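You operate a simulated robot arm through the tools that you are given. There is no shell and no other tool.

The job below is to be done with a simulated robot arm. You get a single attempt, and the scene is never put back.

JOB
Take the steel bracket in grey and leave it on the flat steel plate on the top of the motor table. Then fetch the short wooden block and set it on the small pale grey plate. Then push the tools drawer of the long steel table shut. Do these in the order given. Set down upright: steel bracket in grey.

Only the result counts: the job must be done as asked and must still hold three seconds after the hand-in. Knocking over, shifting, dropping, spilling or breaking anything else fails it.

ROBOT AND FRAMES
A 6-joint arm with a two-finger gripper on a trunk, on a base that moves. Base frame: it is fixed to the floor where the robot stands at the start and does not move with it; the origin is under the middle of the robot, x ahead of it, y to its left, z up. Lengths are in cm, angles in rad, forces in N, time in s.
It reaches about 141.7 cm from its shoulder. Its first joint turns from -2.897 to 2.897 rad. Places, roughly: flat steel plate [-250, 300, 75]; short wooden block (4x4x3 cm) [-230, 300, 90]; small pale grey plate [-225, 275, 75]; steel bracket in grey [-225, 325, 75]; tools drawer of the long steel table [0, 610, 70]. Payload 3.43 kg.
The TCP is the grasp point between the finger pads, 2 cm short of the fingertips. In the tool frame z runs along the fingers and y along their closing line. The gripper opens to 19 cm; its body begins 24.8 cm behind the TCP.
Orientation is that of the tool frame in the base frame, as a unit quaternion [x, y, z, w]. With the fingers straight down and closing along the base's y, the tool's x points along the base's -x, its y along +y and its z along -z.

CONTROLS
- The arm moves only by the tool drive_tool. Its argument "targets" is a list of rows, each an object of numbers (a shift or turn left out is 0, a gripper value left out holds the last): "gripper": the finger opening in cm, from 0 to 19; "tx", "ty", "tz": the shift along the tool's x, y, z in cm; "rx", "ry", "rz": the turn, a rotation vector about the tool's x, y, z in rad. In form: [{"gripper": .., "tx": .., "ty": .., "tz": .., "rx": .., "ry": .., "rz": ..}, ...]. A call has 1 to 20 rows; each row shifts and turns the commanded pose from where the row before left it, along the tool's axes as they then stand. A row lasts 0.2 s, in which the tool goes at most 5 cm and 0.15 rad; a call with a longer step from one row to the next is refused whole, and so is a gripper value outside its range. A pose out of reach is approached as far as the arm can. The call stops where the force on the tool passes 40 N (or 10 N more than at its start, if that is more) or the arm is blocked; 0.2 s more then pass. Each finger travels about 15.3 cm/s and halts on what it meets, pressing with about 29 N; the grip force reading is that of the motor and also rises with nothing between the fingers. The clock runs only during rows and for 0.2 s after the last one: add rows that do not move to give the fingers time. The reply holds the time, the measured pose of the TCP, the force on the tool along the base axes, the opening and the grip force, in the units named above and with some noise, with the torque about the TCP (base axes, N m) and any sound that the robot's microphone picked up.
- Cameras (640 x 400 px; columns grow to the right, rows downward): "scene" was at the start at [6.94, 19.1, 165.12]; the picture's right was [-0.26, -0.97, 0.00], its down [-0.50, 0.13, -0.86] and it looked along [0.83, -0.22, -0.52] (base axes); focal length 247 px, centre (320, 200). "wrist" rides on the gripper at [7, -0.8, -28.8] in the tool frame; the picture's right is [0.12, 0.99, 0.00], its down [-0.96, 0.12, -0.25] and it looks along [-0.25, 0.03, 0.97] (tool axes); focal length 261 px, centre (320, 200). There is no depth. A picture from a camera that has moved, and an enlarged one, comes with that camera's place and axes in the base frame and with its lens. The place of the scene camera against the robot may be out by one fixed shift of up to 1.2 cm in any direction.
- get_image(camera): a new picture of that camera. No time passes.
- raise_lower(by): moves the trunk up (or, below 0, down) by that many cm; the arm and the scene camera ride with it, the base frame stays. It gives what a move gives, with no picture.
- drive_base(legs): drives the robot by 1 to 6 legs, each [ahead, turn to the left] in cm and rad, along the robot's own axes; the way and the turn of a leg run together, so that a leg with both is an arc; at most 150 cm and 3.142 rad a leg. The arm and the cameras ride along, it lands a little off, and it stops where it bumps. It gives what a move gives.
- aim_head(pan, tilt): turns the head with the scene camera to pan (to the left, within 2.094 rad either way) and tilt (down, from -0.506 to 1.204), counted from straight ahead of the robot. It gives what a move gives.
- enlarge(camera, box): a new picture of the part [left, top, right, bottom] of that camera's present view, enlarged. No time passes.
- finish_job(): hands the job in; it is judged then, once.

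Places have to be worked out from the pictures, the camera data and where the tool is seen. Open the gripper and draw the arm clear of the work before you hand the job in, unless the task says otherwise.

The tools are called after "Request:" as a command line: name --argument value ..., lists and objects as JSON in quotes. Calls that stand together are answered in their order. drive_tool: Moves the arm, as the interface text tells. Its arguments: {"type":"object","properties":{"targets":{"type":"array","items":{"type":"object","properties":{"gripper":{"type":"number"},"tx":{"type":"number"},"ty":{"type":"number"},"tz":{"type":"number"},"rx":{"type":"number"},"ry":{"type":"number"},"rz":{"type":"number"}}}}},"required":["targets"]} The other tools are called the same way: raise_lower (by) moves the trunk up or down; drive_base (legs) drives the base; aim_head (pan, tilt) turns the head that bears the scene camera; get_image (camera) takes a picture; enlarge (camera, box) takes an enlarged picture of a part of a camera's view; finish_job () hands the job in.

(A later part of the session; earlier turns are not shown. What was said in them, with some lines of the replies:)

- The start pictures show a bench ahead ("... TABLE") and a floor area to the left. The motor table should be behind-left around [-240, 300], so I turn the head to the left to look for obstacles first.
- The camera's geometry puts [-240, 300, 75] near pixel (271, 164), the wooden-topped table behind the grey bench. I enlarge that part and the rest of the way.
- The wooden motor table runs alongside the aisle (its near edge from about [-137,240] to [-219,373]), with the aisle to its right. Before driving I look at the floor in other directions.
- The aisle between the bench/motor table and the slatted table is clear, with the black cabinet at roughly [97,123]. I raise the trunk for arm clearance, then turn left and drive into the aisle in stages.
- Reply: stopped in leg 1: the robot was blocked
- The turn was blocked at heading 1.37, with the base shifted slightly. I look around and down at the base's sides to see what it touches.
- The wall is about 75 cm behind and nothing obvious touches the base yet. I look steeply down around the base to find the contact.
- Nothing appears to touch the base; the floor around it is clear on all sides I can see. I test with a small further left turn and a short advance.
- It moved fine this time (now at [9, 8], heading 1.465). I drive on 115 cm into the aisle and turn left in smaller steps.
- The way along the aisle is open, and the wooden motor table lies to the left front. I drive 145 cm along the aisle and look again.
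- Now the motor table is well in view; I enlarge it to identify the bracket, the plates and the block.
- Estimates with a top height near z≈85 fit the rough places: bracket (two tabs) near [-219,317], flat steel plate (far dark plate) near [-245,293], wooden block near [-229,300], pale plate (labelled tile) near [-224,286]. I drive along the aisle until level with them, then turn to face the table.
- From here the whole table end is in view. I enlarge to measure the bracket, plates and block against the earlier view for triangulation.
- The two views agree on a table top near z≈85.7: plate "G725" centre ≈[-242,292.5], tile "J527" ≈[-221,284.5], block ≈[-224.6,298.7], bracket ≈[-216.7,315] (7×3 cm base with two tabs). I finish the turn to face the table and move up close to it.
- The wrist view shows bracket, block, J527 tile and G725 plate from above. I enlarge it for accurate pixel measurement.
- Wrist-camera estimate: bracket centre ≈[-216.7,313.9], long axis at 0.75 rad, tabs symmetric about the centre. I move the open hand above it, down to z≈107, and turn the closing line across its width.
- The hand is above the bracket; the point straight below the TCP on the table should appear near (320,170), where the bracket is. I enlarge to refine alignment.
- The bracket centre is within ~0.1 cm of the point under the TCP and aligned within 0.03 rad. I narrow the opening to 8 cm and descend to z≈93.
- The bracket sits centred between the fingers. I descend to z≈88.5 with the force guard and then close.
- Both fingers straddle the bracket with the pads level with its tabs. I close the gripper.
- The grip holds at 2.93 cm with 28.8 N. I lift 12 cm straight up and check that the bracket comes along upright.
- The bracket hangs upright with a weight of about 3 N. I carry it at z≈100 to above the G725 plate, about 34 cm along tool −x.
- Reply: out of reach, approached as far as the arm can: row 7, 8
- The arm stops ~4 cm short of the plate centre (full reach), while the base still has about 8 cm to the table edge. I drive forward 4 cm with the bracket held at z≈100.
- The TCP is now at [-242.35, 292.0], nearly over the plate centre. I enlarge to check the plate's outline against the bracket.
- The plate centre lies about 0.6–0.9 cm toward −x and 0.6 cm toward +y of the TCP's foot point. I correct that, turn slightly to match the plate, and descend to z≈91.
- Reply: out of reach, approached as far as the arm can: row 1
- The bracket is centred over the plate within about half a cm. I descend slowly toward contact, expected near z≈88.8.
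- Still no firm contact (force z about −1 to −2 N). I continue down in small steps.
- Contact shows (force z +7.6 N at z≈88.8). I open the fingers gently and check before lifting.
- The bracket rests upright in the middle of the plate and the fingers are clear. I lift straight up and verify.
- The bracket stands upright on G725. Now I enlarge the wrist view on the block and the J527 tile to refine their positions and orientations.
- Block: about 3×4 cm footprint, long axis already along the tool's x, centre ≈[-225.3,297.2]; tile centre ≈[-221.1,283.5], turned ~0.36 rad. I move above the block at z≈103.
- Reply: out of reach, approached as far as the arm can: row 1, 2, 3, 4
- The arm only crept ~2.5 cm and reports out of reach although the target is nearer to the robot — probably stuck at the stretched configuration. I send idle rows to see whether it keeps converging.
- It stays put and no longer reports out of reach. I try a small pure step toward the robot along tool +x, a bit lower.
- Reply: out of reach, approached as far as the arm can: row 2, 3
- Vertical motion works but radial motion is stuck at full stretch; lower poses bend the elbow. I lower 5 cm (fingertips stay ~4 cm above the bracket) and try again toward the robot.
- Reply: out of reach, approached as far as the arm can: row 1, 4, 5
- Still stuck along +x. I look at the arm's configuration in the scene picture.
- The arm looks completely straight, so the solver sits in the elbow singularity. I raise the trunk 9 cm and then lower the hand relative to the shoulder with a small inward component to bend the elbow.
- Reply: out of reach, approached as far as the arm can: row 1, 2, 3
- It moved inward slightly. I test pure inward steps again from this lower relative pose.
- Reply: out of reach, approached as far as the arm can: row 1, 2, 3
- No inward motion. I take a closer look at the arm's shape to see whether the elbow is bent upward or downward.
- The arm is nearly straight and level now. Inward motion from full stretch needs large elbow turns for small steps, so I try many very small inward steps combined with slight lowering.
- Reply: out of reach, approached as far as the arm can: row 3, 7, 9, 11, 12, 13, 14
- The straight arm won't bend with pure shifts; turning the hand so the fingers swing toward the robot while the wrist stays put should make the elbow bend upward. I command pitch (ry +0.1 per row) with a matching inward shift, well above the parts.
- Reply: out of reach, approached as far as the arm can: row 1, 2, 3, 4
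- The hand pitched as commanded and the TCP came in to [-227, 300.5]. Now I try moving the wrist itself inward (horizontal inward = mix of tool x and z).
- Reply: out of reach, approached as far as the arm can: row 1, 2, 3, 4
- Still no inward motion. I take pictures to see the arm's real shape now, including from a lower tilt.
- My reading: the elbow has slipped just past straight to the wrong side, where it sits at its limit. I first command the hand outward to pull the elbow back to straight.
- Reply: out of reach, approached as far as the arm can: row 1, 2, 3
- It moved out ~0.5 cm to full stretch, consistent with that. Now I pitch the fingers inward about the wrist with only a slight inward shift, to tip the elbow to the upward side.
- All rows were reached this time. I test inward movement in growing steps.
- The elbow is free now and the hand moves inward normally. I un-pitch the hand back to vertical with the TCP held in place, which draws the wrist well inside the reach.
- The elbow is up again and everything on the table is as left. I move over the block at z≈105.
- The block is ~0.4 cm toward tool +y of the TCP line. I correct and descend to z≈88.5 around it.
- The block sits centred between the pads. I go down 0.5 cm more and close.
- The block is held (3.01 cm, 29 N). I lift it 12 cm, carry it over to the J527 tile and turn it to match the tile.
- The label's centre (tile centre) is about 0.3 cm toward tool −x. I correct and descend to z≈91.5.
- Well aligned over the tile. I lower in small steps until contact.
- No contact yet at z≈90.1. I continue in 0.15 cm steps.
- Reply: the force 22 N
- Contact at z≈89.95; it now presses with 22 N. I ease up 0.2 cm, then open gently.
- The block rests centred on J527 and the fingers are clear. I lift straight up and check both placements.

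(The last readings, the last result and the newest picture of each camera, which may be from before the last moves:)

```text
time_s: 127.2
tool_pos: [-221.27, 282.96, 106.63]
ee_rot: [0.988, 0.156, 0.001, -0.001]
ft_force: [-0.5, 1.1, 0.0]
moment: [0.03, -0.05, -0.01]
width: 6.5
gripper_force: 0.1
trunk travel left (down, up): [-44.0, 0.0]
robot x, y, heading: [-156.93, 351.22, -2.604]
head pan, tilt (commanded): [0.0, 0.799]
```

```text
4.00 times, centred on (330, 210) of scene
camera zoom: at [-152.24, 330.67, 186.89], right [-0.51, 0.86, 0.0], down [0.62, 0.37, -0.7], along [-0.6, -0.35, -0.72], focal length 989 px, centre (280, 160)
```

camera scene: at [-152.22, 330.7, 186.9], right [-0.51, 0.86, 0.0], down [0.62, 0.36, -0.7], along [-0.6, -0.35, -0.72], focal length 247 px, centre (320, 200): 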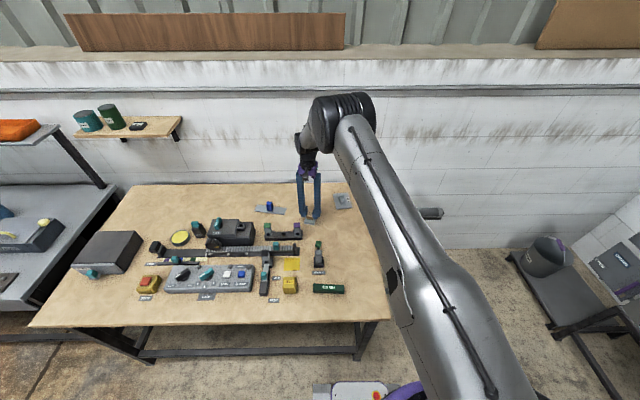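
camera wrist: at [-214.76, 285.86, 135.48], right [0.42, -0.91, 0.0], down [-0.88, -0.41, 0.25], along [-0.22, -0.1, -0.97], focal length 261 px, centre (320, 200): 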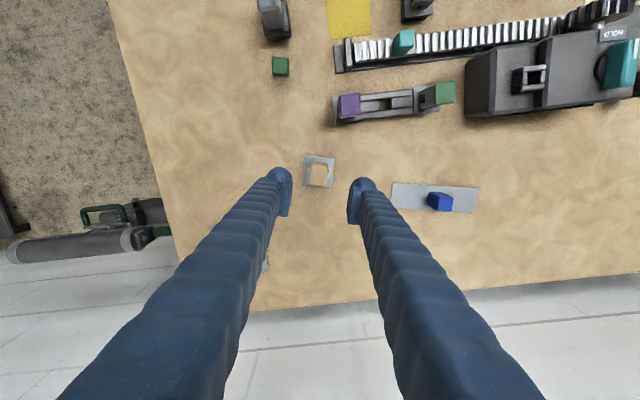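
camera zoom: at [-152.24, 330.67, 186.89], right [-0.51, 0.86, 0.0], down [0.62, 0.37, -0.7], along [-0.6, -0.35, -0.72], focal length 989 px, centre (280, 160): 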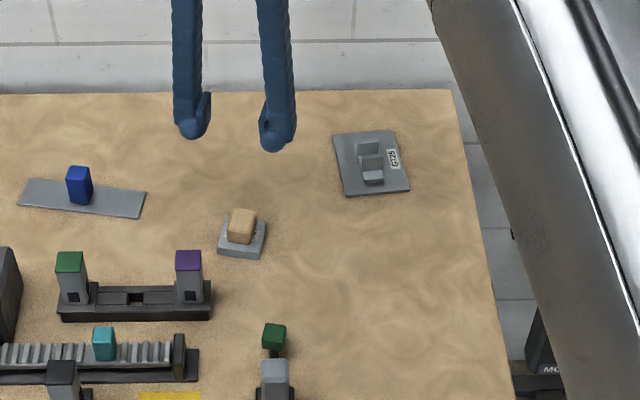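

Both parts are placed: bracket upright on G725, block on J527. I now raise the hand and draw it back toward the robot before driving to the drawer.

Request:
drive_tool --targets '[{"tz": -4.5}, {"tz": -4.5}, {"tz": -4.5}, {"tz": -4.5}, {"tx": 2.92, "ty": -3.14}, {"tx": 2.92, "ty": -3.14}, {"tx": 2.92, "ty": -3.14}, {"tx": 2.92, "ty": -3.14}, {"tx": 2.92, "ty": -3.14}, {"tx": 2.92, "ty": -3.14}, {"tx": 2.92, "ty": -3.14}, {"tx": 2.92, "ty": -3.14}, {"tx": 2.92, "ty": -3.14}, {"rz": -0.1}, {"rz": -0.1}, {}]'

Request:
aim_head --pan -2.0 --tilt 0.5

Request:
get_image --camera "scene"

```text
time_s: 130.6
tool_pos: [-205.17, 318.08, 124.87]
ee_rot: [0.967, 0.255, 0.001, 0.0]
ft_force: [-0.3, 0.3, -0.7]
moment: [0.01, -0.05, -0.01]
width: 6.48
gripper_force: 0.0
trunk travel left (down, up): [-44.0, 0.0]
robot x, y, heading: [-157.6, 350.95, -2.612]
head pan, tilt (commanded): [0.0, 0.799]
```

```text
time_s: 132.6
tool_pos: [-205.07, 318.21, 124.85]
ee_rot: [0.967, 0.254, 0.001, 0.0]
ft_force: [0.0, -0.2, 0.4]
moment: [-0.06, 0.0, 0.01]
width: 6.51
gripper_force: 0.1
trunk travel left (down, up): [-44.0, 0.0]
robot x, y, heading: [-157.39, 351.12, -2.609]
head pan, tilt (commanded): [-2.0, 0.499]
```

```text
taken
camera scene: at [-146.13, 343.91, 189.51], right [0.99, 0.1, 0.0], down [0.05, -0.48, -0.88], along [-0.09, 0.87, -0.48], focal length 247 px, centre (320, 200)
```

scene: 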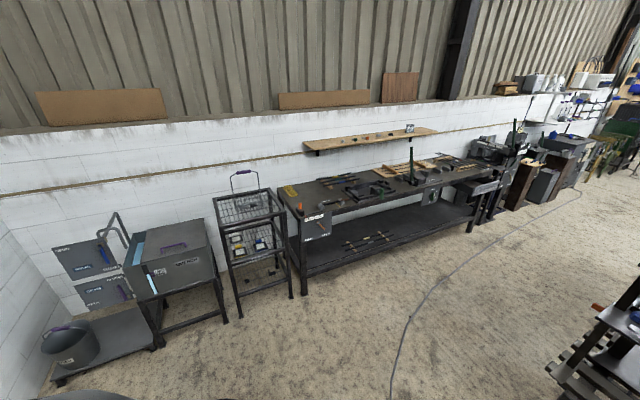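

The long steel table stands against the far wall; [0,610,70] projects near (474,186), where something like an open drawer sticks out. I enlarge it.

Request:
enlarge --camera "scene" --box '[400, 130, 560, 230]'

Request:
enlarge --camera "scene" --box '[270, 150, 430, 250]'

```text
4.00 times, centred on (480, 180) of scene
camera zoom: at [-146.13, 343.91, 189.51], right [0.99, 0.1, 0.0], down [0.05, -0.48, -0.88], along [-0.09, 0.87, -0.48], focal length 989 px, centre (-320, 280)
```

zoom: 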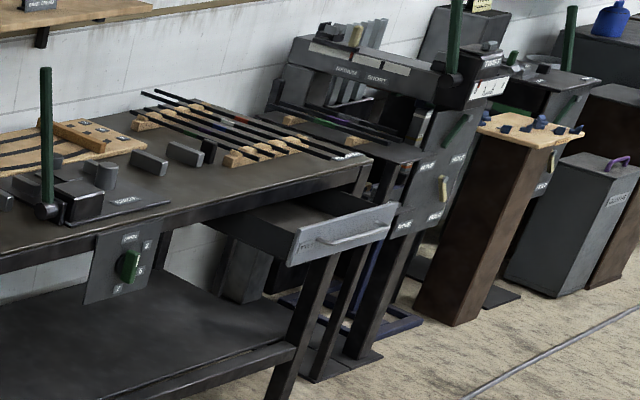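

```text
4.00 times, centred on (350, 200) of scene
camera zoom: at [-146.13, 343.91, 189.51], right [0.99, 0.1, 0.0], down [0.05, -0.48, -0.88], along [-0.09, 0.87, -0.48], focal length 989 px, centre (200, 200)
```

zoom: 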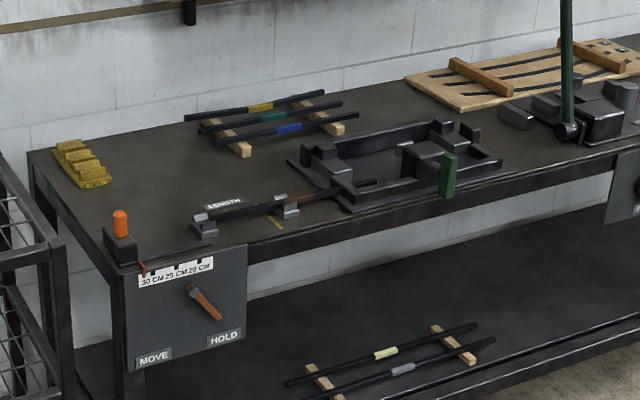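

The drawer front (open) is near [10,607] with outward normal about [0.51,-0.86], at the right end of the long steel table. I back off from the motor table and turn right to face along the aisle.

Request:
drive_base --legs '[[-25, 0], [0, -0.3], [0, -0.3], [0, -0.3], [0, -0.3], [0, -0.36]]'

Request:
aim_head --pan -0.5 --tilt 0.5

Request:
get_image --camera "scene"

Request:
aim_head --pan -1.3 --tilt 0.6

Request:
get_image --camera "scene"

```text
time_s: 140.5
tool_pos: [-184.52, 396.85, 124.87]
ee_rot: [0.942, -0.335, 0.0, 0.001]
ft_force: [1.2, 1.4, -0.7]
moment: [-0.27, 0.24, 0.01]
width: 6.51
gripper_force: 0.1
trunk travel left (down, up): [-44.0, 0.0]
robot x, y, heading: [-141.3, 358.59, 2.443]
head pan, tilt (commanded): [-2.0, 0.499]
stopped in leg 5: the robot was blocked; the commanded pose is now the measured one
```

```text
time_s: 142.1
tool_pos: [-184.91, 396.57, 124.93]
ee_rot: [0.943, -0.334, 0.001, 0.0]
ft_force: [-0.3, -0.3, -1.1]
moment: [0.04, -0.07, -0.01]
width: 6.49
gripper_force: 0.0
trunk travel left (down, up): [-44.0, 0.0]
robot x, y, heading: [-140.43, 357.92, 2.447]
head pan, tilt (commanded): [-0.499, 0.499]
```

```text
taken
camera scene: at [-156.65, 350.3, 189.49], right [0.93, 0.37, 0.0], down [0.18, -0.45, -0.88], along [-0.32, 0.82, -0.48], focal length 247 px, centre (320, 200)
```

scene: 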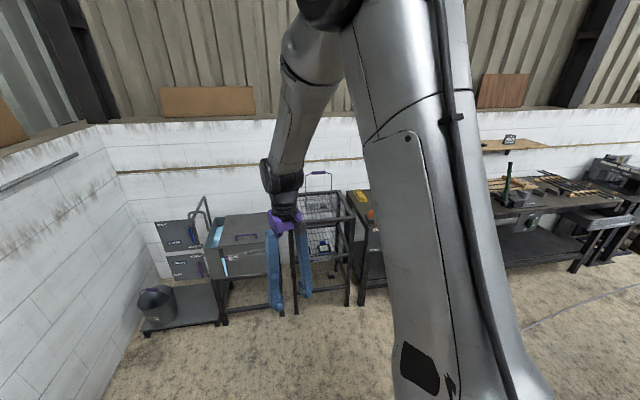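

```text
time_s: 143.2
tool_pos: [-184.82, 396.58, 124.97]
ee_rot: [0.943, -0.334, 0.0, 0.0]
ft_force: [0.4, -0.5, -0.2]
moment: [-0.03, 0.0, 0.01]
width: 6.5
gripper_force: 0.1
trunk travel left (down, up): [-44.0, 0.0]
robot x, y, heading: [-140.93, 357.96, 2.451]
head pan, tilt (commanded): [-1.3, 0.6]
```

```text
taken
camera scene: at [-149.63, 349.94, 188.6], right [0.91, -0.41, 0.0], down [-0.23, -0.52, -0.83], along [0.34, 0.75, -0.56], focal length 247 px, centre (320, 200)
```

scene: 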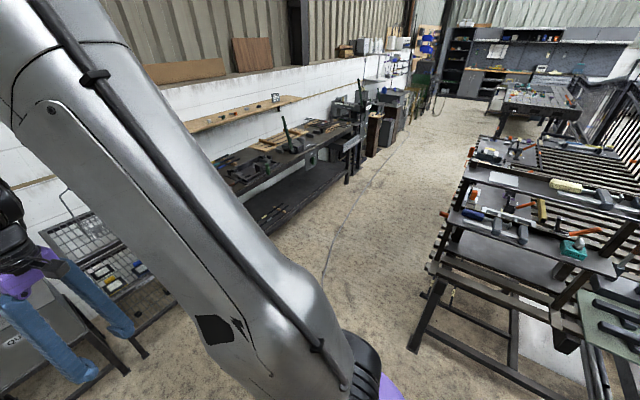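

The stop seems to come from drift summing up over long in-place turns, as nothing is near the base. The corridor between slatted table (edge near u≈383) and drawer is ~130 cm wide; I turn a bit right to head straight along the aisle and drive 60 cm into the cross-corridor.

Request:
drive_base --legs '[[0, -0.34], [58, 0]]'

Request:
drive_base --legs '[[0, -0.26], [0, -0.26], [0, -0.26]]'

```text
time_s: 149.0
tool_pos: [-200.84, 457.46, 124.98]
ee_rot: [0.877, -0.48, 0.0, 0.001]
ft_force: [-0.1, -1.1, 0.3]
moment: [0.01, -0.04, 0.01]
width: 6.48
gripper_force: 0.0
trunk travel left (down, up): [-44.0, 0.0]
robot x, y, heading: [-171.12, 407.79, 2.127]
head pan, tilt (commanded): [-1.3, 0.6]
```

```text
time_s: 153.1
tool_pos: [-157.43, 464.18, 124.92]
ee_rot: [-0.632, 0.775, -0.001, -0.001]
ft_force: [0.6, 0.7, 0.7]
moment: [-0.08, -0.02, -0.01]
width: 6.51
gripper_force: 0.1
trunk travel left (down, up): [-44.0, 0.0]
robot x, y, heading: [-175.19, 408.59, 1.359]
head pan, tilt (commanded): [-1.3, 0.6]
```

Now at u≈441, heading 1.36. I complete the turn to face along the corridor.

Request:
drive_base --legs '[[0, -0.27], [0, -0.27], [0, -0.27]]'

Request:
aim_head --pan 0.2 --tilt 0.6

Request:
get_image --camera "scene"

```text
time_s: 157.3
tool_pos: [-122.85, 433.39, 125.06]
ee_rot: [-0.272, 0.962, 0.0, -0.001]
ft_force: [0.6, 0.3, -1.6]
moment: [0.02, -0.03, 0.0]
width: 6.52
gripper_force: 0.1
trunk travel left (down, up): [-44.0, 0.0]
robot x, y, heading: [-177.58, 412.51, 0.555]
head pan, tilt (commanded): [-1.3, 0.6]
```

```text
time_s: 158.9
tool_pos: [-122.66, 433.3, 125.02]
ee_rot: [-0.273, 0.962, 0.0, 0.0]
ft_force: [0.5, -1.3, -0.7]
moment: [0.15, 0.05, -0.01]
width: 6.49
gripper_force: 0.0
trunk travel left (down, up): [-44.0, 0.0]
robot x, y, heading: [-178.4, 412.8, 0.551]
head pan, tilt (commanded): [0.201, 0.6]
```

```text
taken
camera scene: at [-184.26, 436.66, 188.61], right [0.68, -0.73, 0.0], down [-0.41, -0.38, -0.82], along [0.6, 0.56, -0.57], focal length 247 px, centre (320, 200)
```

scene: 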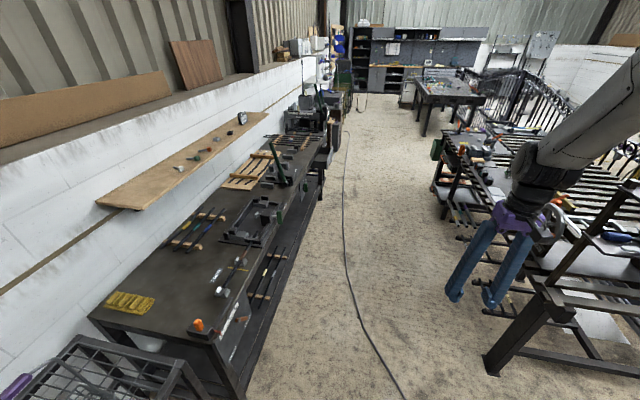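

The corridor is clear apart from a floor cable. I drive along it toward the drawer in two stages.

Request:
drive_base --legs '[[0, -0.03], [125, 0]]'

Request:
aim_head --pan 0.7 --tilt 0.6

Request:
get_image --camera "scene"

```text
time_s: 167.9
tool_pos: [-12.28, 493.63, 125.06]
ee_rot: [-0.254, 0.967, -0.001, -0.001]
ft_force: [1.4, 0.1, -0.4]
moment: [-0.02, 0.03, -0.03]
width: 6.51
gripper_force: 0.0
trunk travel left (down, up): [-44.0, 0.0]
robot x, y, heading: [-68.15, 474.78, 0.511]
head pan, tilt (commanded): [0.201, 0.6]
```

```text
time_s: 168.9
tool_pos: [-12.29, 493.48, 125.1]
ee_rot: [-0.254, 0.967, 0.0, 0.0]
ft_force: [0.2, -0.7, 0.4]
moment: [0.01, 0.02, 0.03]
width: 6.52
gripper_force: 0.0
trunk travel left (down, up): [-44.0, 0.0]
robot x, y, heading: [-68.37, 474.6, 0.512]
head pan, tilt (commanded): [0.7, 0.6]
```

```text
taken
camera scene: at [-77.14, 501.53, 188.59], right [0.94, -0.35, 0.0], down [-0.2, -0.53, -0.82], along [0.29, 0.77, -0.57], focal length 247 px, centre (320, 200)
```

scene: 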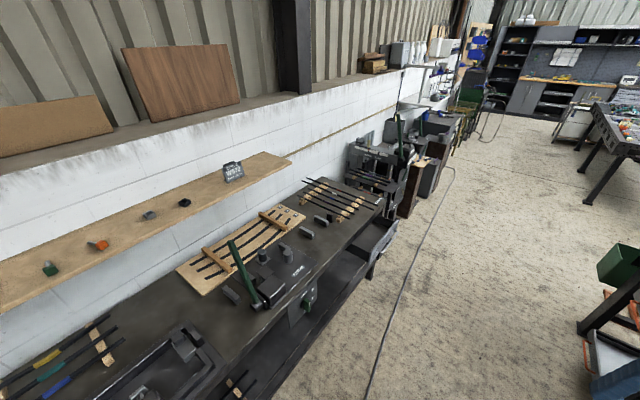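

The drawer is in view at about (375,240). I enlarge it to measure it from this side.

Request:
enlarge --camera "scene" --box '[300, 160, 460, 280]'

```text
3.33 times, centred on (380, 220) of scene
camera zoom: at [-77.14, 501.53, 188.59], right [0.94, -0.35, 0.0], down [-0.2, -0.53, -0.82], along [0.29, 0.77, -0.57], focal length 824 px, centre (120, 133)
```

zoom: 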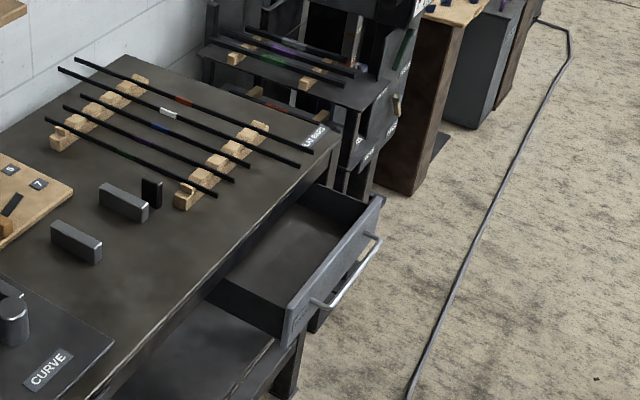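

The drawer is empty and open ~15 cm, with a bar handle on its front; its front centre is near [5,599], top edge z≈79. I drive on 113 cm so the arm will be level with it, then turn left in two parts.

Request:
drive_base --legs '[[113, 0], [0, 0.26], [0, 0.26], [0, 0.26]]'

Request:
drive_base --legs '[[0, 0.27], [0, 0.27], [0, 0.27]]'

Request:
aim_head --pan -0.2 --tilt 0.9

Request:
get_image --camera "scene"

Request:
get_image --camera "wrist"

```text
time_s: 180.3
tool_pos: [55.59, 582.3, 125.03]
ee_rot: [-0.602, 0.798, 0.0, -0.001]
ft_force: [0.9, 1.0, -0.1]
moment: [-0.08, 0.03, -0.02]
width: 6.5
gripper_force: 0.1
trunk travel left (down, up): [-44.0, 0.0]
robot x, y, heading: [33.08, 528.34, 1.29]
head pan, tilt (commanded): [0.7, 0.6]
```

```text
time_s: 184.5
tool_pos: [9.01, 581.65, 125.17]
ee_rot: [0.87, -0.493, 0.0, 0.001]
ft_force: [-1.1, -0.1, -0.1]
moment: [-0.05, -0.05, -0.04]
width: 6.51
gripper_force: 0.0
trunk travel left (down, up): [-44.0, 0.0]
robot x, y, heading: [37.43, 531.26, 2.101]
head pan, tilt (commanded): [0.7, 0.6]
```

```text
time_s: 185.7
tool_pos: [9.09, 581.46, 125.26]
ee_rot: [0.87, -0.493, 0.0, 0.0]
ft_force: [-0.8, 0.5, -1.5]
moment: [0.05, -0.07, -0.01]
width: 6.51
gripper_force: 0.1
trunk travel left (down, up): [-44.0, 0.0]
robot x, y, heading: [37.49, 531.2, 2.096]
head pan, tilt (commanded): [-0.201, 0.901]
```

```text
taken
camera scene: at [17.79, 526.92, 186.11], right [0.95, 0.32, 0.0], down [0.25, -0.74, -0.62], along [-0.2, 0.59, -0.78], focal length 247 px, centre (320, 200)
```

scene: 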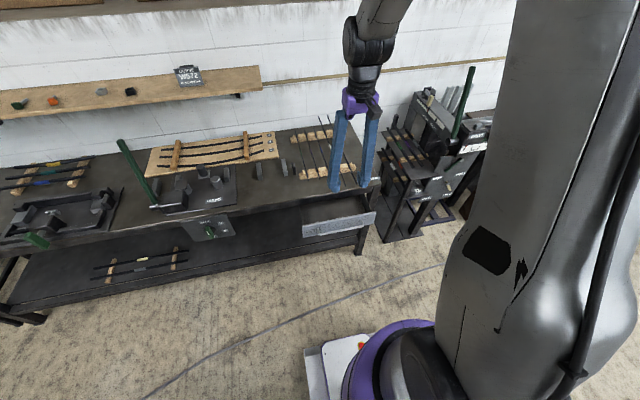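

```text
taken
camera wrist: at [13.54, 575.95, 154.01], right [-0.79, -0.61, 0.0], down [-0.59, 0.76, 0.25], along [-0.15, 0.2, -0.97], focal length 261 px, centre (320, 200)
```

wrist: 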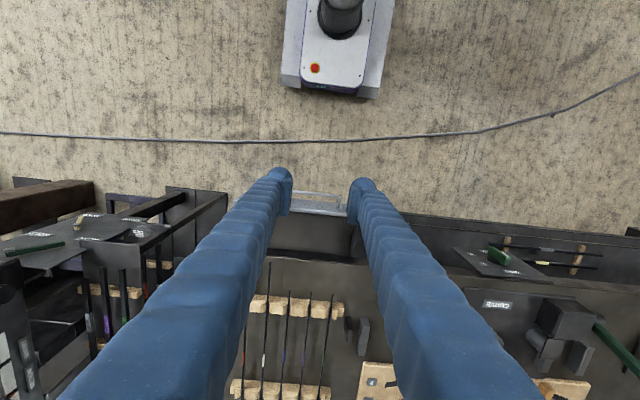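

The robot faces the drawer; its handle shows between the fingers in the wrist view. I enlarge both views to get its position.

Request:
enlarge --camera "wrist" --box '[240, 160, 400, 280]'

Request:
enlarge --camera "scene" --box '[260, 160, 420, 280]'

```text
3.33 times, centred on (320, 220) of wrist
camera zoom: at [13.54, 575.95, 154.01], right [-0.79, -0.61, 0.0], down [-0.59, 0.76, 0.25], along [-0.15, 0.2, -0.97], focal length 869 px, centre (320, 133)
```

zoom: 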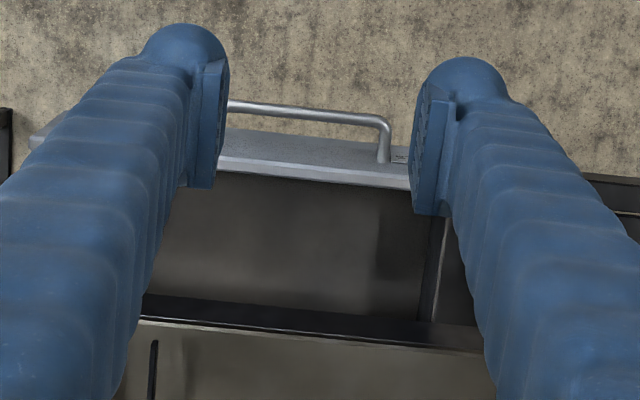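

```text
3.33 times, centred on (340, 220) of scene
camera zoom: at [17.79, 526.92, 186.11], right [0.95, 0.32, 0.0], down [0.25, -0.74, -0.62], along [-0.2, 0.59, -0.78], focal length 824 px, centre (253, 133)
```

zoom: 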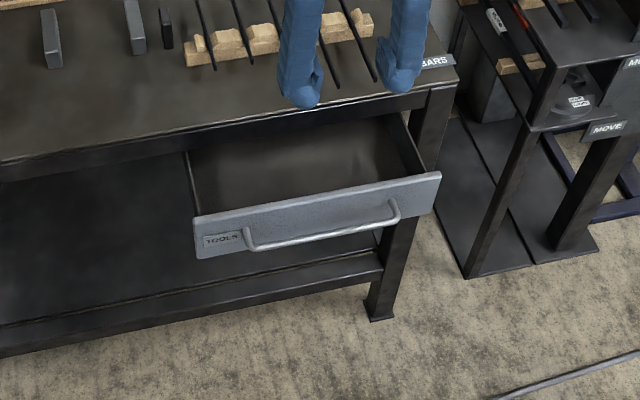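

The "TOOLS" drawer's bar handle lies about 11.6 cm ahead of the TCP line at z≈72–77, and spans n≈298–321. I close the gripper and lower the vertical fingers in front of the handle, first to z≈96.

Request:
drive_tool --targets '[{"gripper": 0}, {"tz": 4.85, "ty": -1.0}, {"tz": 4.85, "ty": -1.0}, {"tz": 4.85, "ty": -1.0}, {"tz": 4.85, "ty": -1.0}, {"tz": 4.9}, {"tz": 4.9}, {}]'

Request:
get_image --camera "wrist"

Request:
get_image --camera "scene"

```text
time_s: 187.5
tool_pos: [13.01, 583.5, 95.91]
ee_rot: [0.87, -0.492, 0.0, 0.0]
ft_force: [0.9, -0.1, 0.1]
moment: [0.01, 0.05, 0.01]
width: 0.0
gripper_force: 29.0
trunk travel left (down, up): [-44.0, 0.0]
robot x, y, heading: [37.39, 531.06, 2.093]
head pan, tilt (commanded): [-0.201, 0.901]
```

```text
taken
camera wrist: at [17.35, 577.93, 124.78], right [-0.79, -0.61, 0.0], down [-0.59, 0.76, 0.25], along [-0.15, 0.2, -0.97], focal length 261 px, centre (320, 200)
```

wrist: 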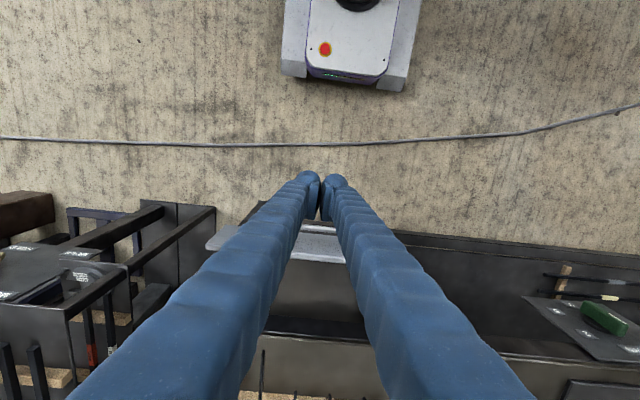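

```text
taken
camera scene: at [17.9, 526.88, 186.13], right [0.95, 0.32, 0.0], down [0.25, -0.74, -0.62], along [-0.2, 0.59, -0.78], focal length 247 px, centre (320, 200)
```

scene: 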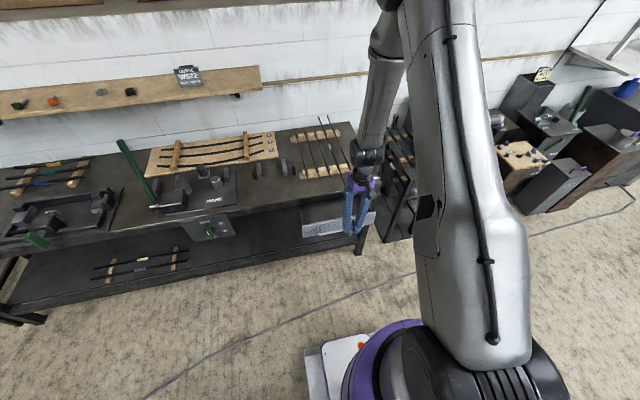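

Handle still ~11 cm ahead of the finger line. I lower the rest to z≈71.

Request:
drive_tool --targets '[{"tz": 4.95}, {"tz": 4.95}, {"tz": 4.95}, {"tz": 4.95}, {"tz": 4.95}, {}]'

Request:
get_image --camera "wrist"

Request:
enlarge --camera "scene" --box '[280, 170, 420, 290]'

```text
time_s: 188.9
tool_pos: [12.92, 583.56, 71.03]
ee_rot: [0.87, -0.493, 0.0, 0.0]
ft_force: [0.2, 0.5, 0.2]
moment: [0.01, 0.0, 0.0]
width: 0.0
gripper_force: 29.1
trunk travel left (down, up): [-44.0, 0.0]
robot x, y, heading: [37.33, 531.33, 2.097]
head pan, tilt (commanded): [-0.201, 0.901]
```

```text
taken
camera wrist: at [17.35, 577.95, 99.88], right [-0.79, -0.61, 0.0], down [-0.59, 0.77, 0.25], along [-0.15, 0.2, -0.97], focal length 261 px, centre (320, 200)
```

wrist: 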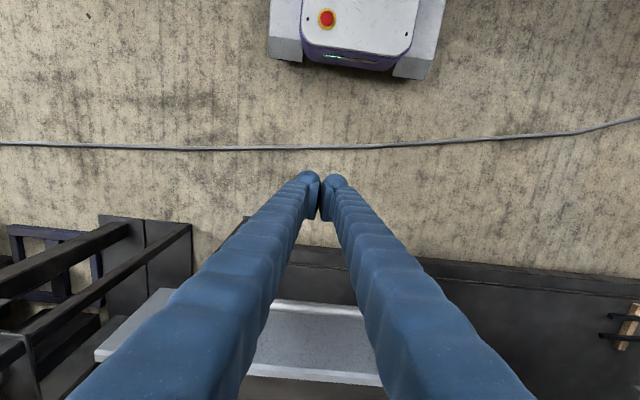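

```text
3.33 times, centred on (350, 230) of scene
camera zoom: at [17.87, 526.96, 186.13], right [0.95, 0.32, 0.0], down [0.25, -0.74, -0.62], along [-0.2, 0.59, -0.78], focal length 824 px, centre (220, 100)
```

zoom: 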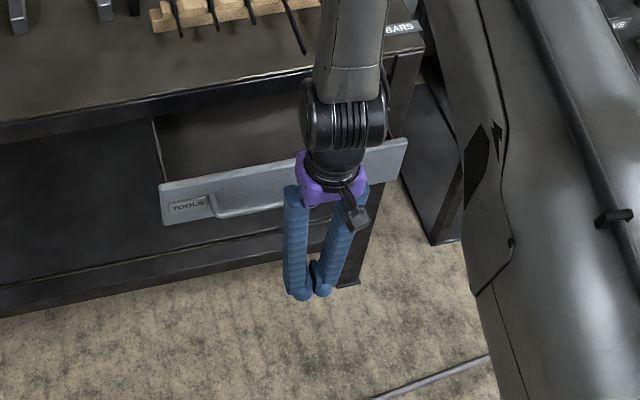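

The closed fingers hang at u≈494.7, clear in front of the handle (u≈506). I advance toward it slowly along tool −x until touching.

Request:
drive_tool --targets '[{"tx": -1.5}, {"tx": -1.5}, {"tx": -1.5}, {"tx": -1.5}, {"tx": -1.5}, {"tx": -1.0}, {"tx": -1.0}, {"tx": -1.0}, {}]'

Request:
get_image --camera "wrist"

Request:
enlarge --camera "scene" --box '[280, 170, 420, 290]'

```text
time_s: 190.9
tool_pos: [7.3, 592.64, 71.07]
ee_rot: [0.871, -0.492, 0.001, 0.0]
ft_force: [0.5, 0.4, 0.5]
moment: [-0.01, -0.03, -0.03]
width: 0.0
gripper_force: 29.3
trunk travel left (down, up): [-44.0, 0.0]
robot x, y, heading: [37.7, 530.86, 2.093]
head pan, tilt (commanded): [-0.201, 0.901]
```

```text
taken
camera wrist: at [11.71, 587.06, 99.87], right [-0.79, -0.61, 0.0], down [-0.59, 0.77, 0.25], along [-0.15, 0.2, -0.97], focal length 261 px, centre (320, 200)
```

wrist: 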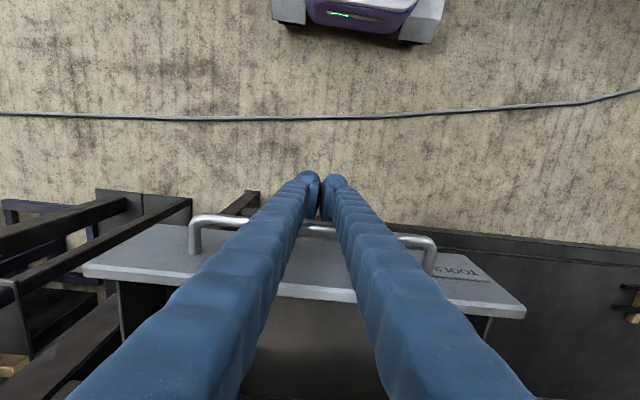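

```text
3.33 times, centred on (350, 230) of scene
camera zoom: at [17.81, 527.02, 186.11], right [0.95, 0.32, 0.0], down [0.25, -0.74, -0.62], along [-0.2, 0.59, -0.78], focal length 824 px, centre (220, 100)
```

zoom: 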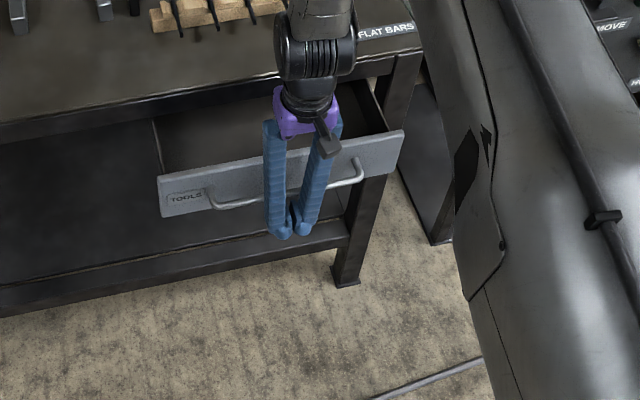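

The handle is centred just in front of the fingers. I push on in 1 cm steps.

Request:
drive_tool --targets '[{"tx": -1.0}, {"tx": -1.0}, {"tx": -1.0}, {"tx": -1.0}, {"tx": -1.0}, {"tx": -1.0}, {"tx": -1.0}, {"tx": -1.0}, {}]'

Request:
get_image --camera "wrist"

Request:
enlarge --camera "scene" --box '[280, 150, 420, 270]'

```text
time_s: 192.9
tool_pos: [3.36, 599.49, 71.3]
ee_rot: [0.87, -0.493, 0.0, 0.0]
ft_force: [-0.1, -0.5, 0.3]
moment: [-0.02, -0.03, 0.01]
width: 0.0
gripper_force: 29.1
trunk travel left (down, up): [-44.0, 0.0]
robot x, y, heading: [37.5, 531.04, 2.092]
head pan, tilt (commanded): [-0.201, 0.901]
```

```text
taken
camera wrist: at [7.74, 593.85, 100.06], right [-0.79, -0.61, 0.0], down [-0.59, 0.77, 0.25], along [-0.15, 0.2, -0.97], focal length 261 px, centre (320, 200)
```

wrist: 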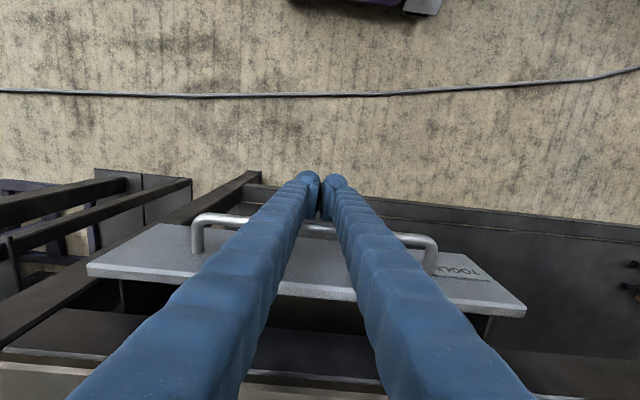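

```text
3.33 times, centred on (350, 210) of scene
camera zoom: at [17.8, 527.03, 186.11], right [0.95, 0.32, 0.0], down [0.25, -0.74, -0.62], along [-0.2, 0.59, -0.78], focal length 824 px, centre (220, 167)
```

zoom: 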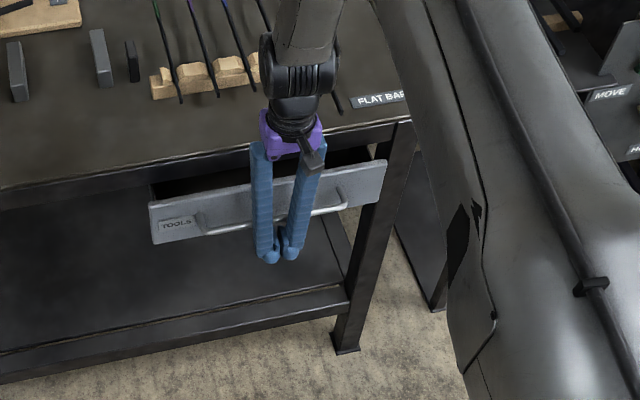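

The drawer slides in with the fingers, with no resistance. I push on another 6 cm and check.

Request:
drive_tool --targets '[{"tx": -1.0}, {"tx": -1.0}, {"tx": -1.0}, {"tx": -1.0}, {"tx": -1.0}, {"tx": -1.0}, {}]'

Request:
get_image --camera "wrist"

Request:
enlarge --camera "scene" --box '[270, 140, 410, 260]'

```text
time_s: 194.1
tool_pos: [1.07, 602.68, 71.01]
ee_rot: [0.871, -0.491, 0.01, 0.006]
ft_force: [6.2, -9.9, 1.7]
moment: [0.37, 0.26, 0.37]
width: 0.0
gripper_force: 34.9
trunk travel left (down, up): [-44.0, 0.0]
robot x, y, heading: [37.57, 531.11, 2.09]
head pan, tilt (commanded): [-0.201, 0.901]
stopped in row 6: the force on the tool passed its limit at 49 N (the readings are from after the stop); the commanded pose is now the measured one
```

```text
taken
camera wrist: at [5.17, 597.66, 99.86], right [-0.79, -0.62, 0.0], down [-0.6, 0.77, 0.23], along [-0.14, 0.18, -0.97], focal length 261 px, centre (320, 200)
```

wrist: 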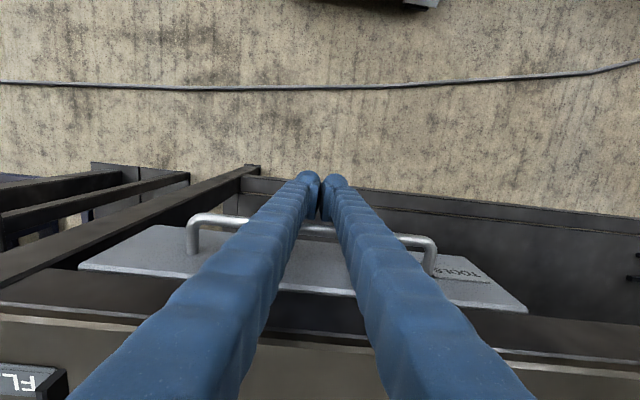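

```text
3.33 times, centred on (340, 200) of scene
camera zoom: at [17.75, 527.12, 186.11], right [0.95, 0.32, 0.0], down [0.25, -0.74, -0.62], along [-0.2, 0.59, -0.78], focal length 824 px, centre (253, 200)
```

zoom: 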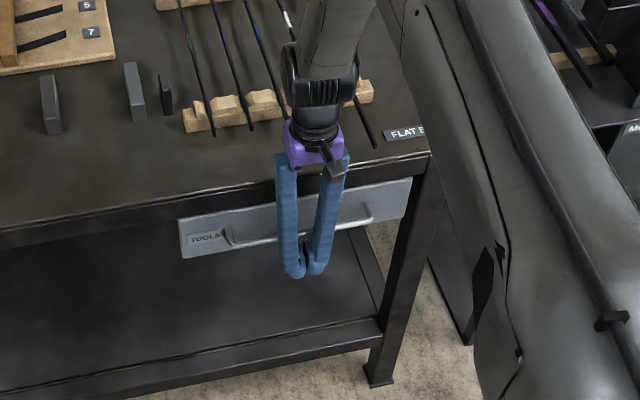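

The push stopped at 49 N with the reaction at handle height (moment fits ~3.7 cm above TCP), so the drawer has likely met its stop. I draw the fingers back 10 cm and inspect whether it is fully closed.

Request:
drive_tool --targets '[{"tx": 1.0}, {"tx": 2.0}, {"tx": 3.5}, {"tx": 3.5}, {}]'

Request:
get_image --camera "wrist"

Request:
enlarge --camera "scene" --box '[270, 140, 410, 260]'

```text
time_s: 195.3
tool_pos: [5.93, 594.06, 71.17]
ee_rot: [0.871, -0.491, 0.008, 0.004]
ft_force: [-0.5, 0.5, 0.6]
moment: [-0.03, 0.0, 0.0]
width: 0.01
gripper_force: 33.9
trunk travel left (down, up): [-44.0, 0.0]
robot x, y, heading: [37.87, 530.83, 2.1]
head pan, tilt (commanded): [-0.201, 0.901]
```

```text
taken
camera wrist: at [10.12, 589.0, 100.01], right [-0.79, -0.61, 0.0], down [-0.6, 0.77, 0.23], along [-0.14, 0.18, -0.97], focal length 261 px, centre (320, 200)
```

wrist: 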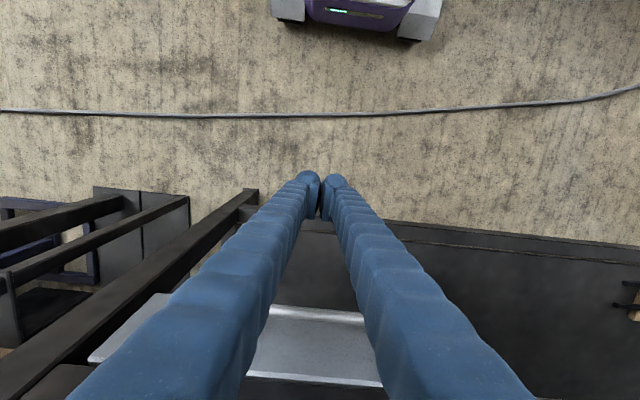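

```text
3.33 times, centred on (340, 200) of scene
camera zoom: at [17.81, 527.07, 186.11], right [0.95, 0.32, 0.0], down [0.25, -0.74, -0.62], along [-0.2, 0.59, -0.78], focal length 824 px, centre (253, 200)
```

zoom: 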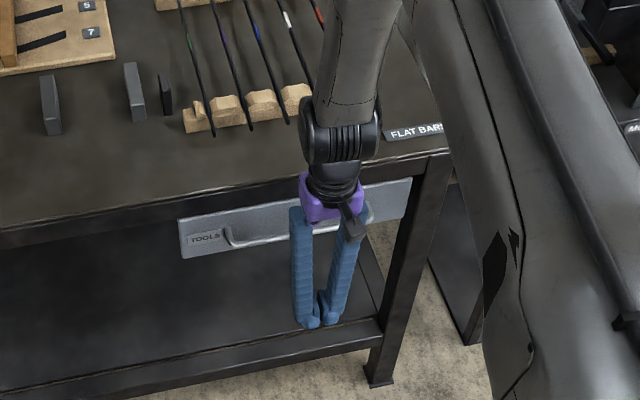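

I enlarge strongly on the drawer's left end and right end to see whether a gap remains behind the front panel.

Request:
enlarge --camera "scene" --box '[284, 190, 334, 225]'

Request:
enlarge --camera "scene" --box '[345, 175, 395, 210]'

```text
11.43 times, centred on (309, 208) of scene
camera zoom: at [17.81, 527.07, 186.11], right [0.95, 0.32, 0.0], down [0.25, -0.74, -0.62], along [-0.2, 0.59, -0.78], focal length 2827 px, centre (446, 114)
```

zoom: 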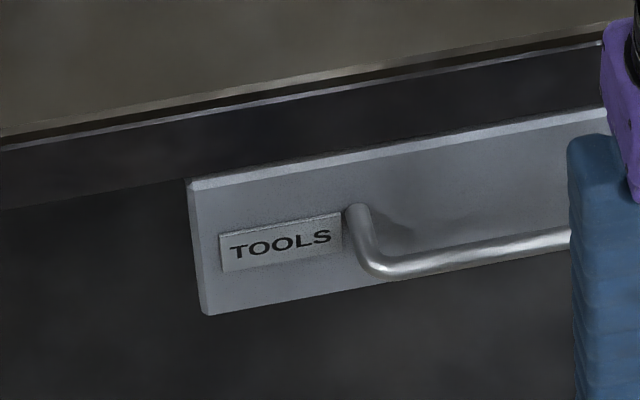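

```text
11.43 times, centred on (370, 192) of scene
camera zoom: at [17.81, 527.07, 186.11], right [0.95, 0.32, 0.0], down [0.25, -0.74, -0.62], along [-0.2, 0.59, -0.78], focal length 2827 px, centre (-251, 286)
```

zoom: 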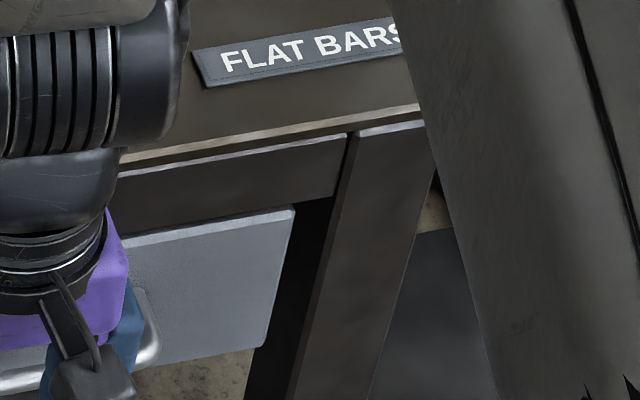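

The front panel now sits tight against the table's apron with no gap visible. To be sure, I press once more gently and see whether the contact comes at the same place.

Request:
drive_tool --targets '[{"tx": -2.0}, {"tx": -2.0}, {"tx": -2.0}, {"tx": -1.5}, {"tx": -0.8}, {"tx": -0.5}, {"tx": -0.4}, {"tx": -0.3}, {"tx": -0.3}, {"tx": -0.3}, {}]'

```text
time_s: 197.7
tool_pos: [1.11, 602.72, 71.16]
ee_rot: [0.87, -0.492, 0.009, 0.005]
ft_force: [7.9, -20.9, 0.6]
moment: [0.85, 0.36, 0.7]
width: 0.0
gripper_force: 34.4
trunk travel left (down, up): [-44.0, 0.0]
robot x, y, heading: [37.67, 531.07, 2.099]
head pan, tilt (commanded): [-0.201, 0.901]
```

Contact comes at exactly the same place (22 N), so the drawer is fully shut. I back off, raise the arm clear and open the gripper.

Request:
drive_tool --targets '[{"tx": 1.0}, {"tx": 2.5}, {"tx": 4.0}, {"tx": 4.5}, {"tz": -4.9}, {"tz": -4.9}, {"tz": -4.9}, {"tz": -4.9}, {"tz": -4.9}, {"tz": -4.9}, {"tz": -4.9}, {"tz": -4.9}, {"tz": -4.9}, {"tz": -4.9}, {"gripper": 10}, {}, {}]'

Request:
get_image --camera "scene"

Request:
enlarge --camera "scene" --box '[270, 150, 410, 255]'

Request:
get_image --camera "wrist"

```text
time_s: 201.3
tool_pos: [6.79, 593.62, 120.37]
ee_rot: [0.871, -0.492, 0.008, 0.004]
ft_force: [1.1, 0.4, 0.2]
moment: [-0.03, 0.0, 0.0]
width: 10.0
gripper_force: 0.0
trunk travel left (down, up): [-44.0, 0.0]
robot x, y, heading: [37.73, 530.85, 2.1]
head pan, tilt (commanded): [-0.201, 0.901]
```

```text
taken
camera scene: at [17.8, 527.04, 186.11], right [0.95, 0.32, 0.0], down [0.25, -0.74, -0.62], along [-0.2, 0.59, -0.78], focal length 247 px, centre (320, 200)
```

scene: 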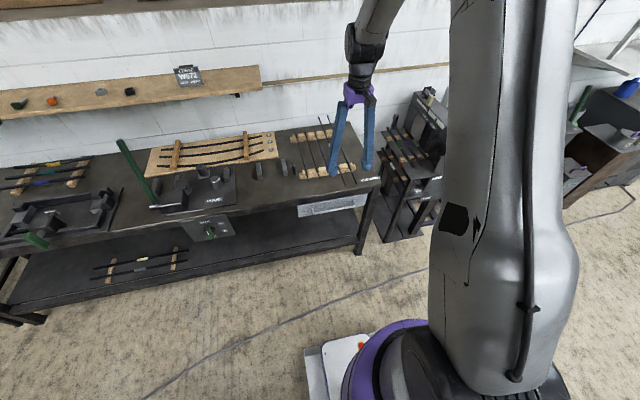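

```text
3.81 times, centred on (340, 202) of scene
camera zoom: at [17.8, 527.04, 186.11], right [0.95, 0.32, 0.0], down [0.25, -0.74, -0.62], along [-0.2, 0.59, -0.78], focal length 942 px, centre (244, 190)
```

zoom: 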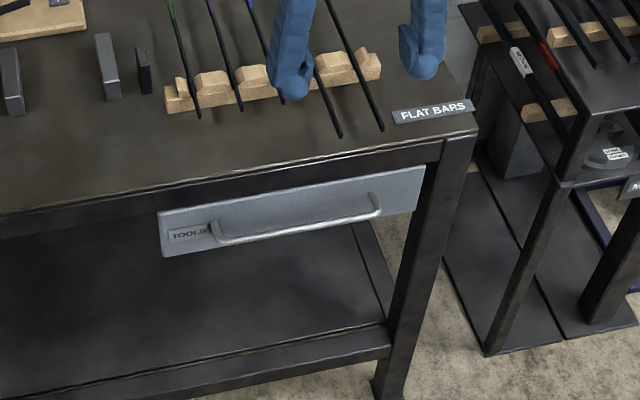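

```text
taken
camera wrist: at [10.94, 588.45, 149.25], right [-0.79, -0.61, 0.0], down [-0.6, 0.77, 0.23], along [-0.14, 0.18, -0.97], focal length 261 px, centre (320, 200)
```

wrist: 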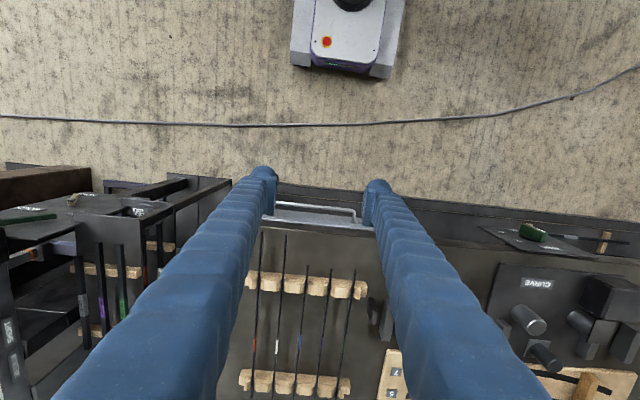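

The drawer is shut flush with the table front, and nothing on the table has moved. I draw the arm further back toward the robot and take a last look at the motor table.

Request:
drive_tool --targets '[{"tx": 4.0}, {"tx": 4.0}, {"tx": 4.0}, {"tx": 4.0}, {}]'

Request:
aim_head --pan 1.75 --tilt 0.3

Request:
get_image --camera "scene"

Request:
enlarge --camera "scene" --box '[290, 160, 350, 200]'

```text
time_s: 202.5
tool_pos: [15.15, 580.01, 120.45]
ee_rot: [0.87, -0.492, 0.008, 0.005]
ft_force: [-0.2, -0.1, 0.1]
moment: [-0.06, -0.02, 0.01]
width: 10.01
gripper_force: 0.2
trunk travel left (down, up): [-44.0, 0.0]
robot x, y, heading: [37.5, 530.75, 2.093]
head pan, tilt (commanded): [-0.201, 0.901]
```

```text
time_s: 204.4
tool_pos: [15.16, 579.91, 120.49]
ee_rot: [0.871, -0.492, 0.008, 0.005]
ft_force: [1.0, 0.0, 1.0]
moment: [-0.02, -0.02, 0.0]
width: 9.98
gripper_force: 0.0
trunk travel left (down, up): [-44.0, 0.0]
robot x, y, heading: [37.53, 531.39, 2.098]
head pan, tilt (commanded): [1.751, 0.3]
```

```text
taken
camera scene: at [13.15, 513.75, 191.35], right [-0.65, 0.76, 0.0], down [0.23, 0.19, -0.96], along [-0.73, -0.62, -0.3], focal length 247 px, centre (320, 200)
```

scene: 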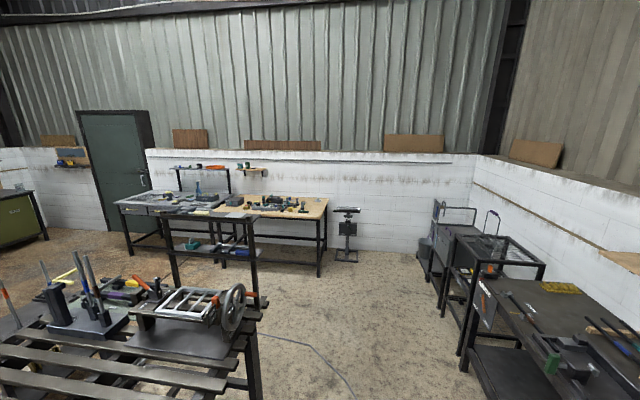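

```text
10.00 times, centred on (320, 180) of scene
camera zoom: at [13.15, 513.75, 191.35], right [-0.65, 0.76, 0.0], down [0.23, 0.19, -0.96], along [-0.73, -0.62, -0.3], focal length 2474 px, centre (320, 400)
```

zoom: 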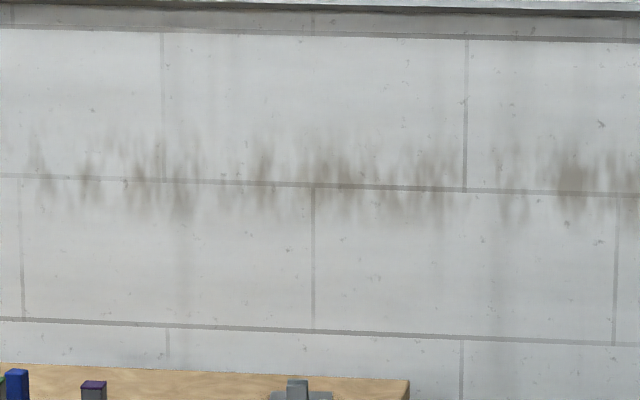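

I check the motor table once more with a better-placed enlargement.

Request:
enlarge --camera "scene" --box '[270, 185, 340, 225]'

```text
9.14 times, centred on (305, 205) of scene
camera zoom: at [13.15, 513.75, 191.35], right [-0.65, 0.76, 0.0], down [0.23, 0.19, -0.96], along [-0.73, -0.62, -0.3], focal length 2262 px, centre (457, 154)
```

zoom: 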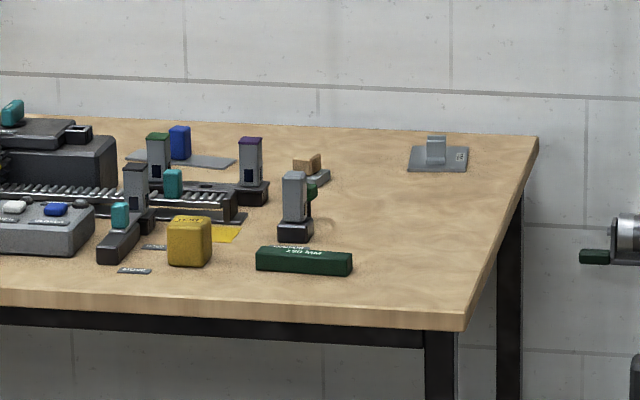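

The bracket stands upright on the flat steel plate, the block rests on the pale grey tile, and the drawer is shut. The arm is clear and the gripper open, so I hand the job in.

Request:
finish_job

```text
The job is handed in.
```

I did all three steps in the order given and handed the job in. The verdict has not come back.

- **Bracket:** it stands upright near the middle of the flat steel plate (G725) on the motor table.
- **Wooden block:** it rests centred on the small pale grey plate. I took that plate to be the tile labelled J527.
- **Tools drawer:** it is shut. A second push stopped at the same place, with the front panel flush against the table.

The base twice reported being blocked while turning on the spot, once at the start near the paint table and once beside the motor table. The pictures showed nothing touching it either time. I put both stops down to drift during long turns, but I could not rule out a light bump.

The arm also locked at full stretch above the plate after I released the bracket. I freed it without touching anything, and a last look showed both parts still in place.
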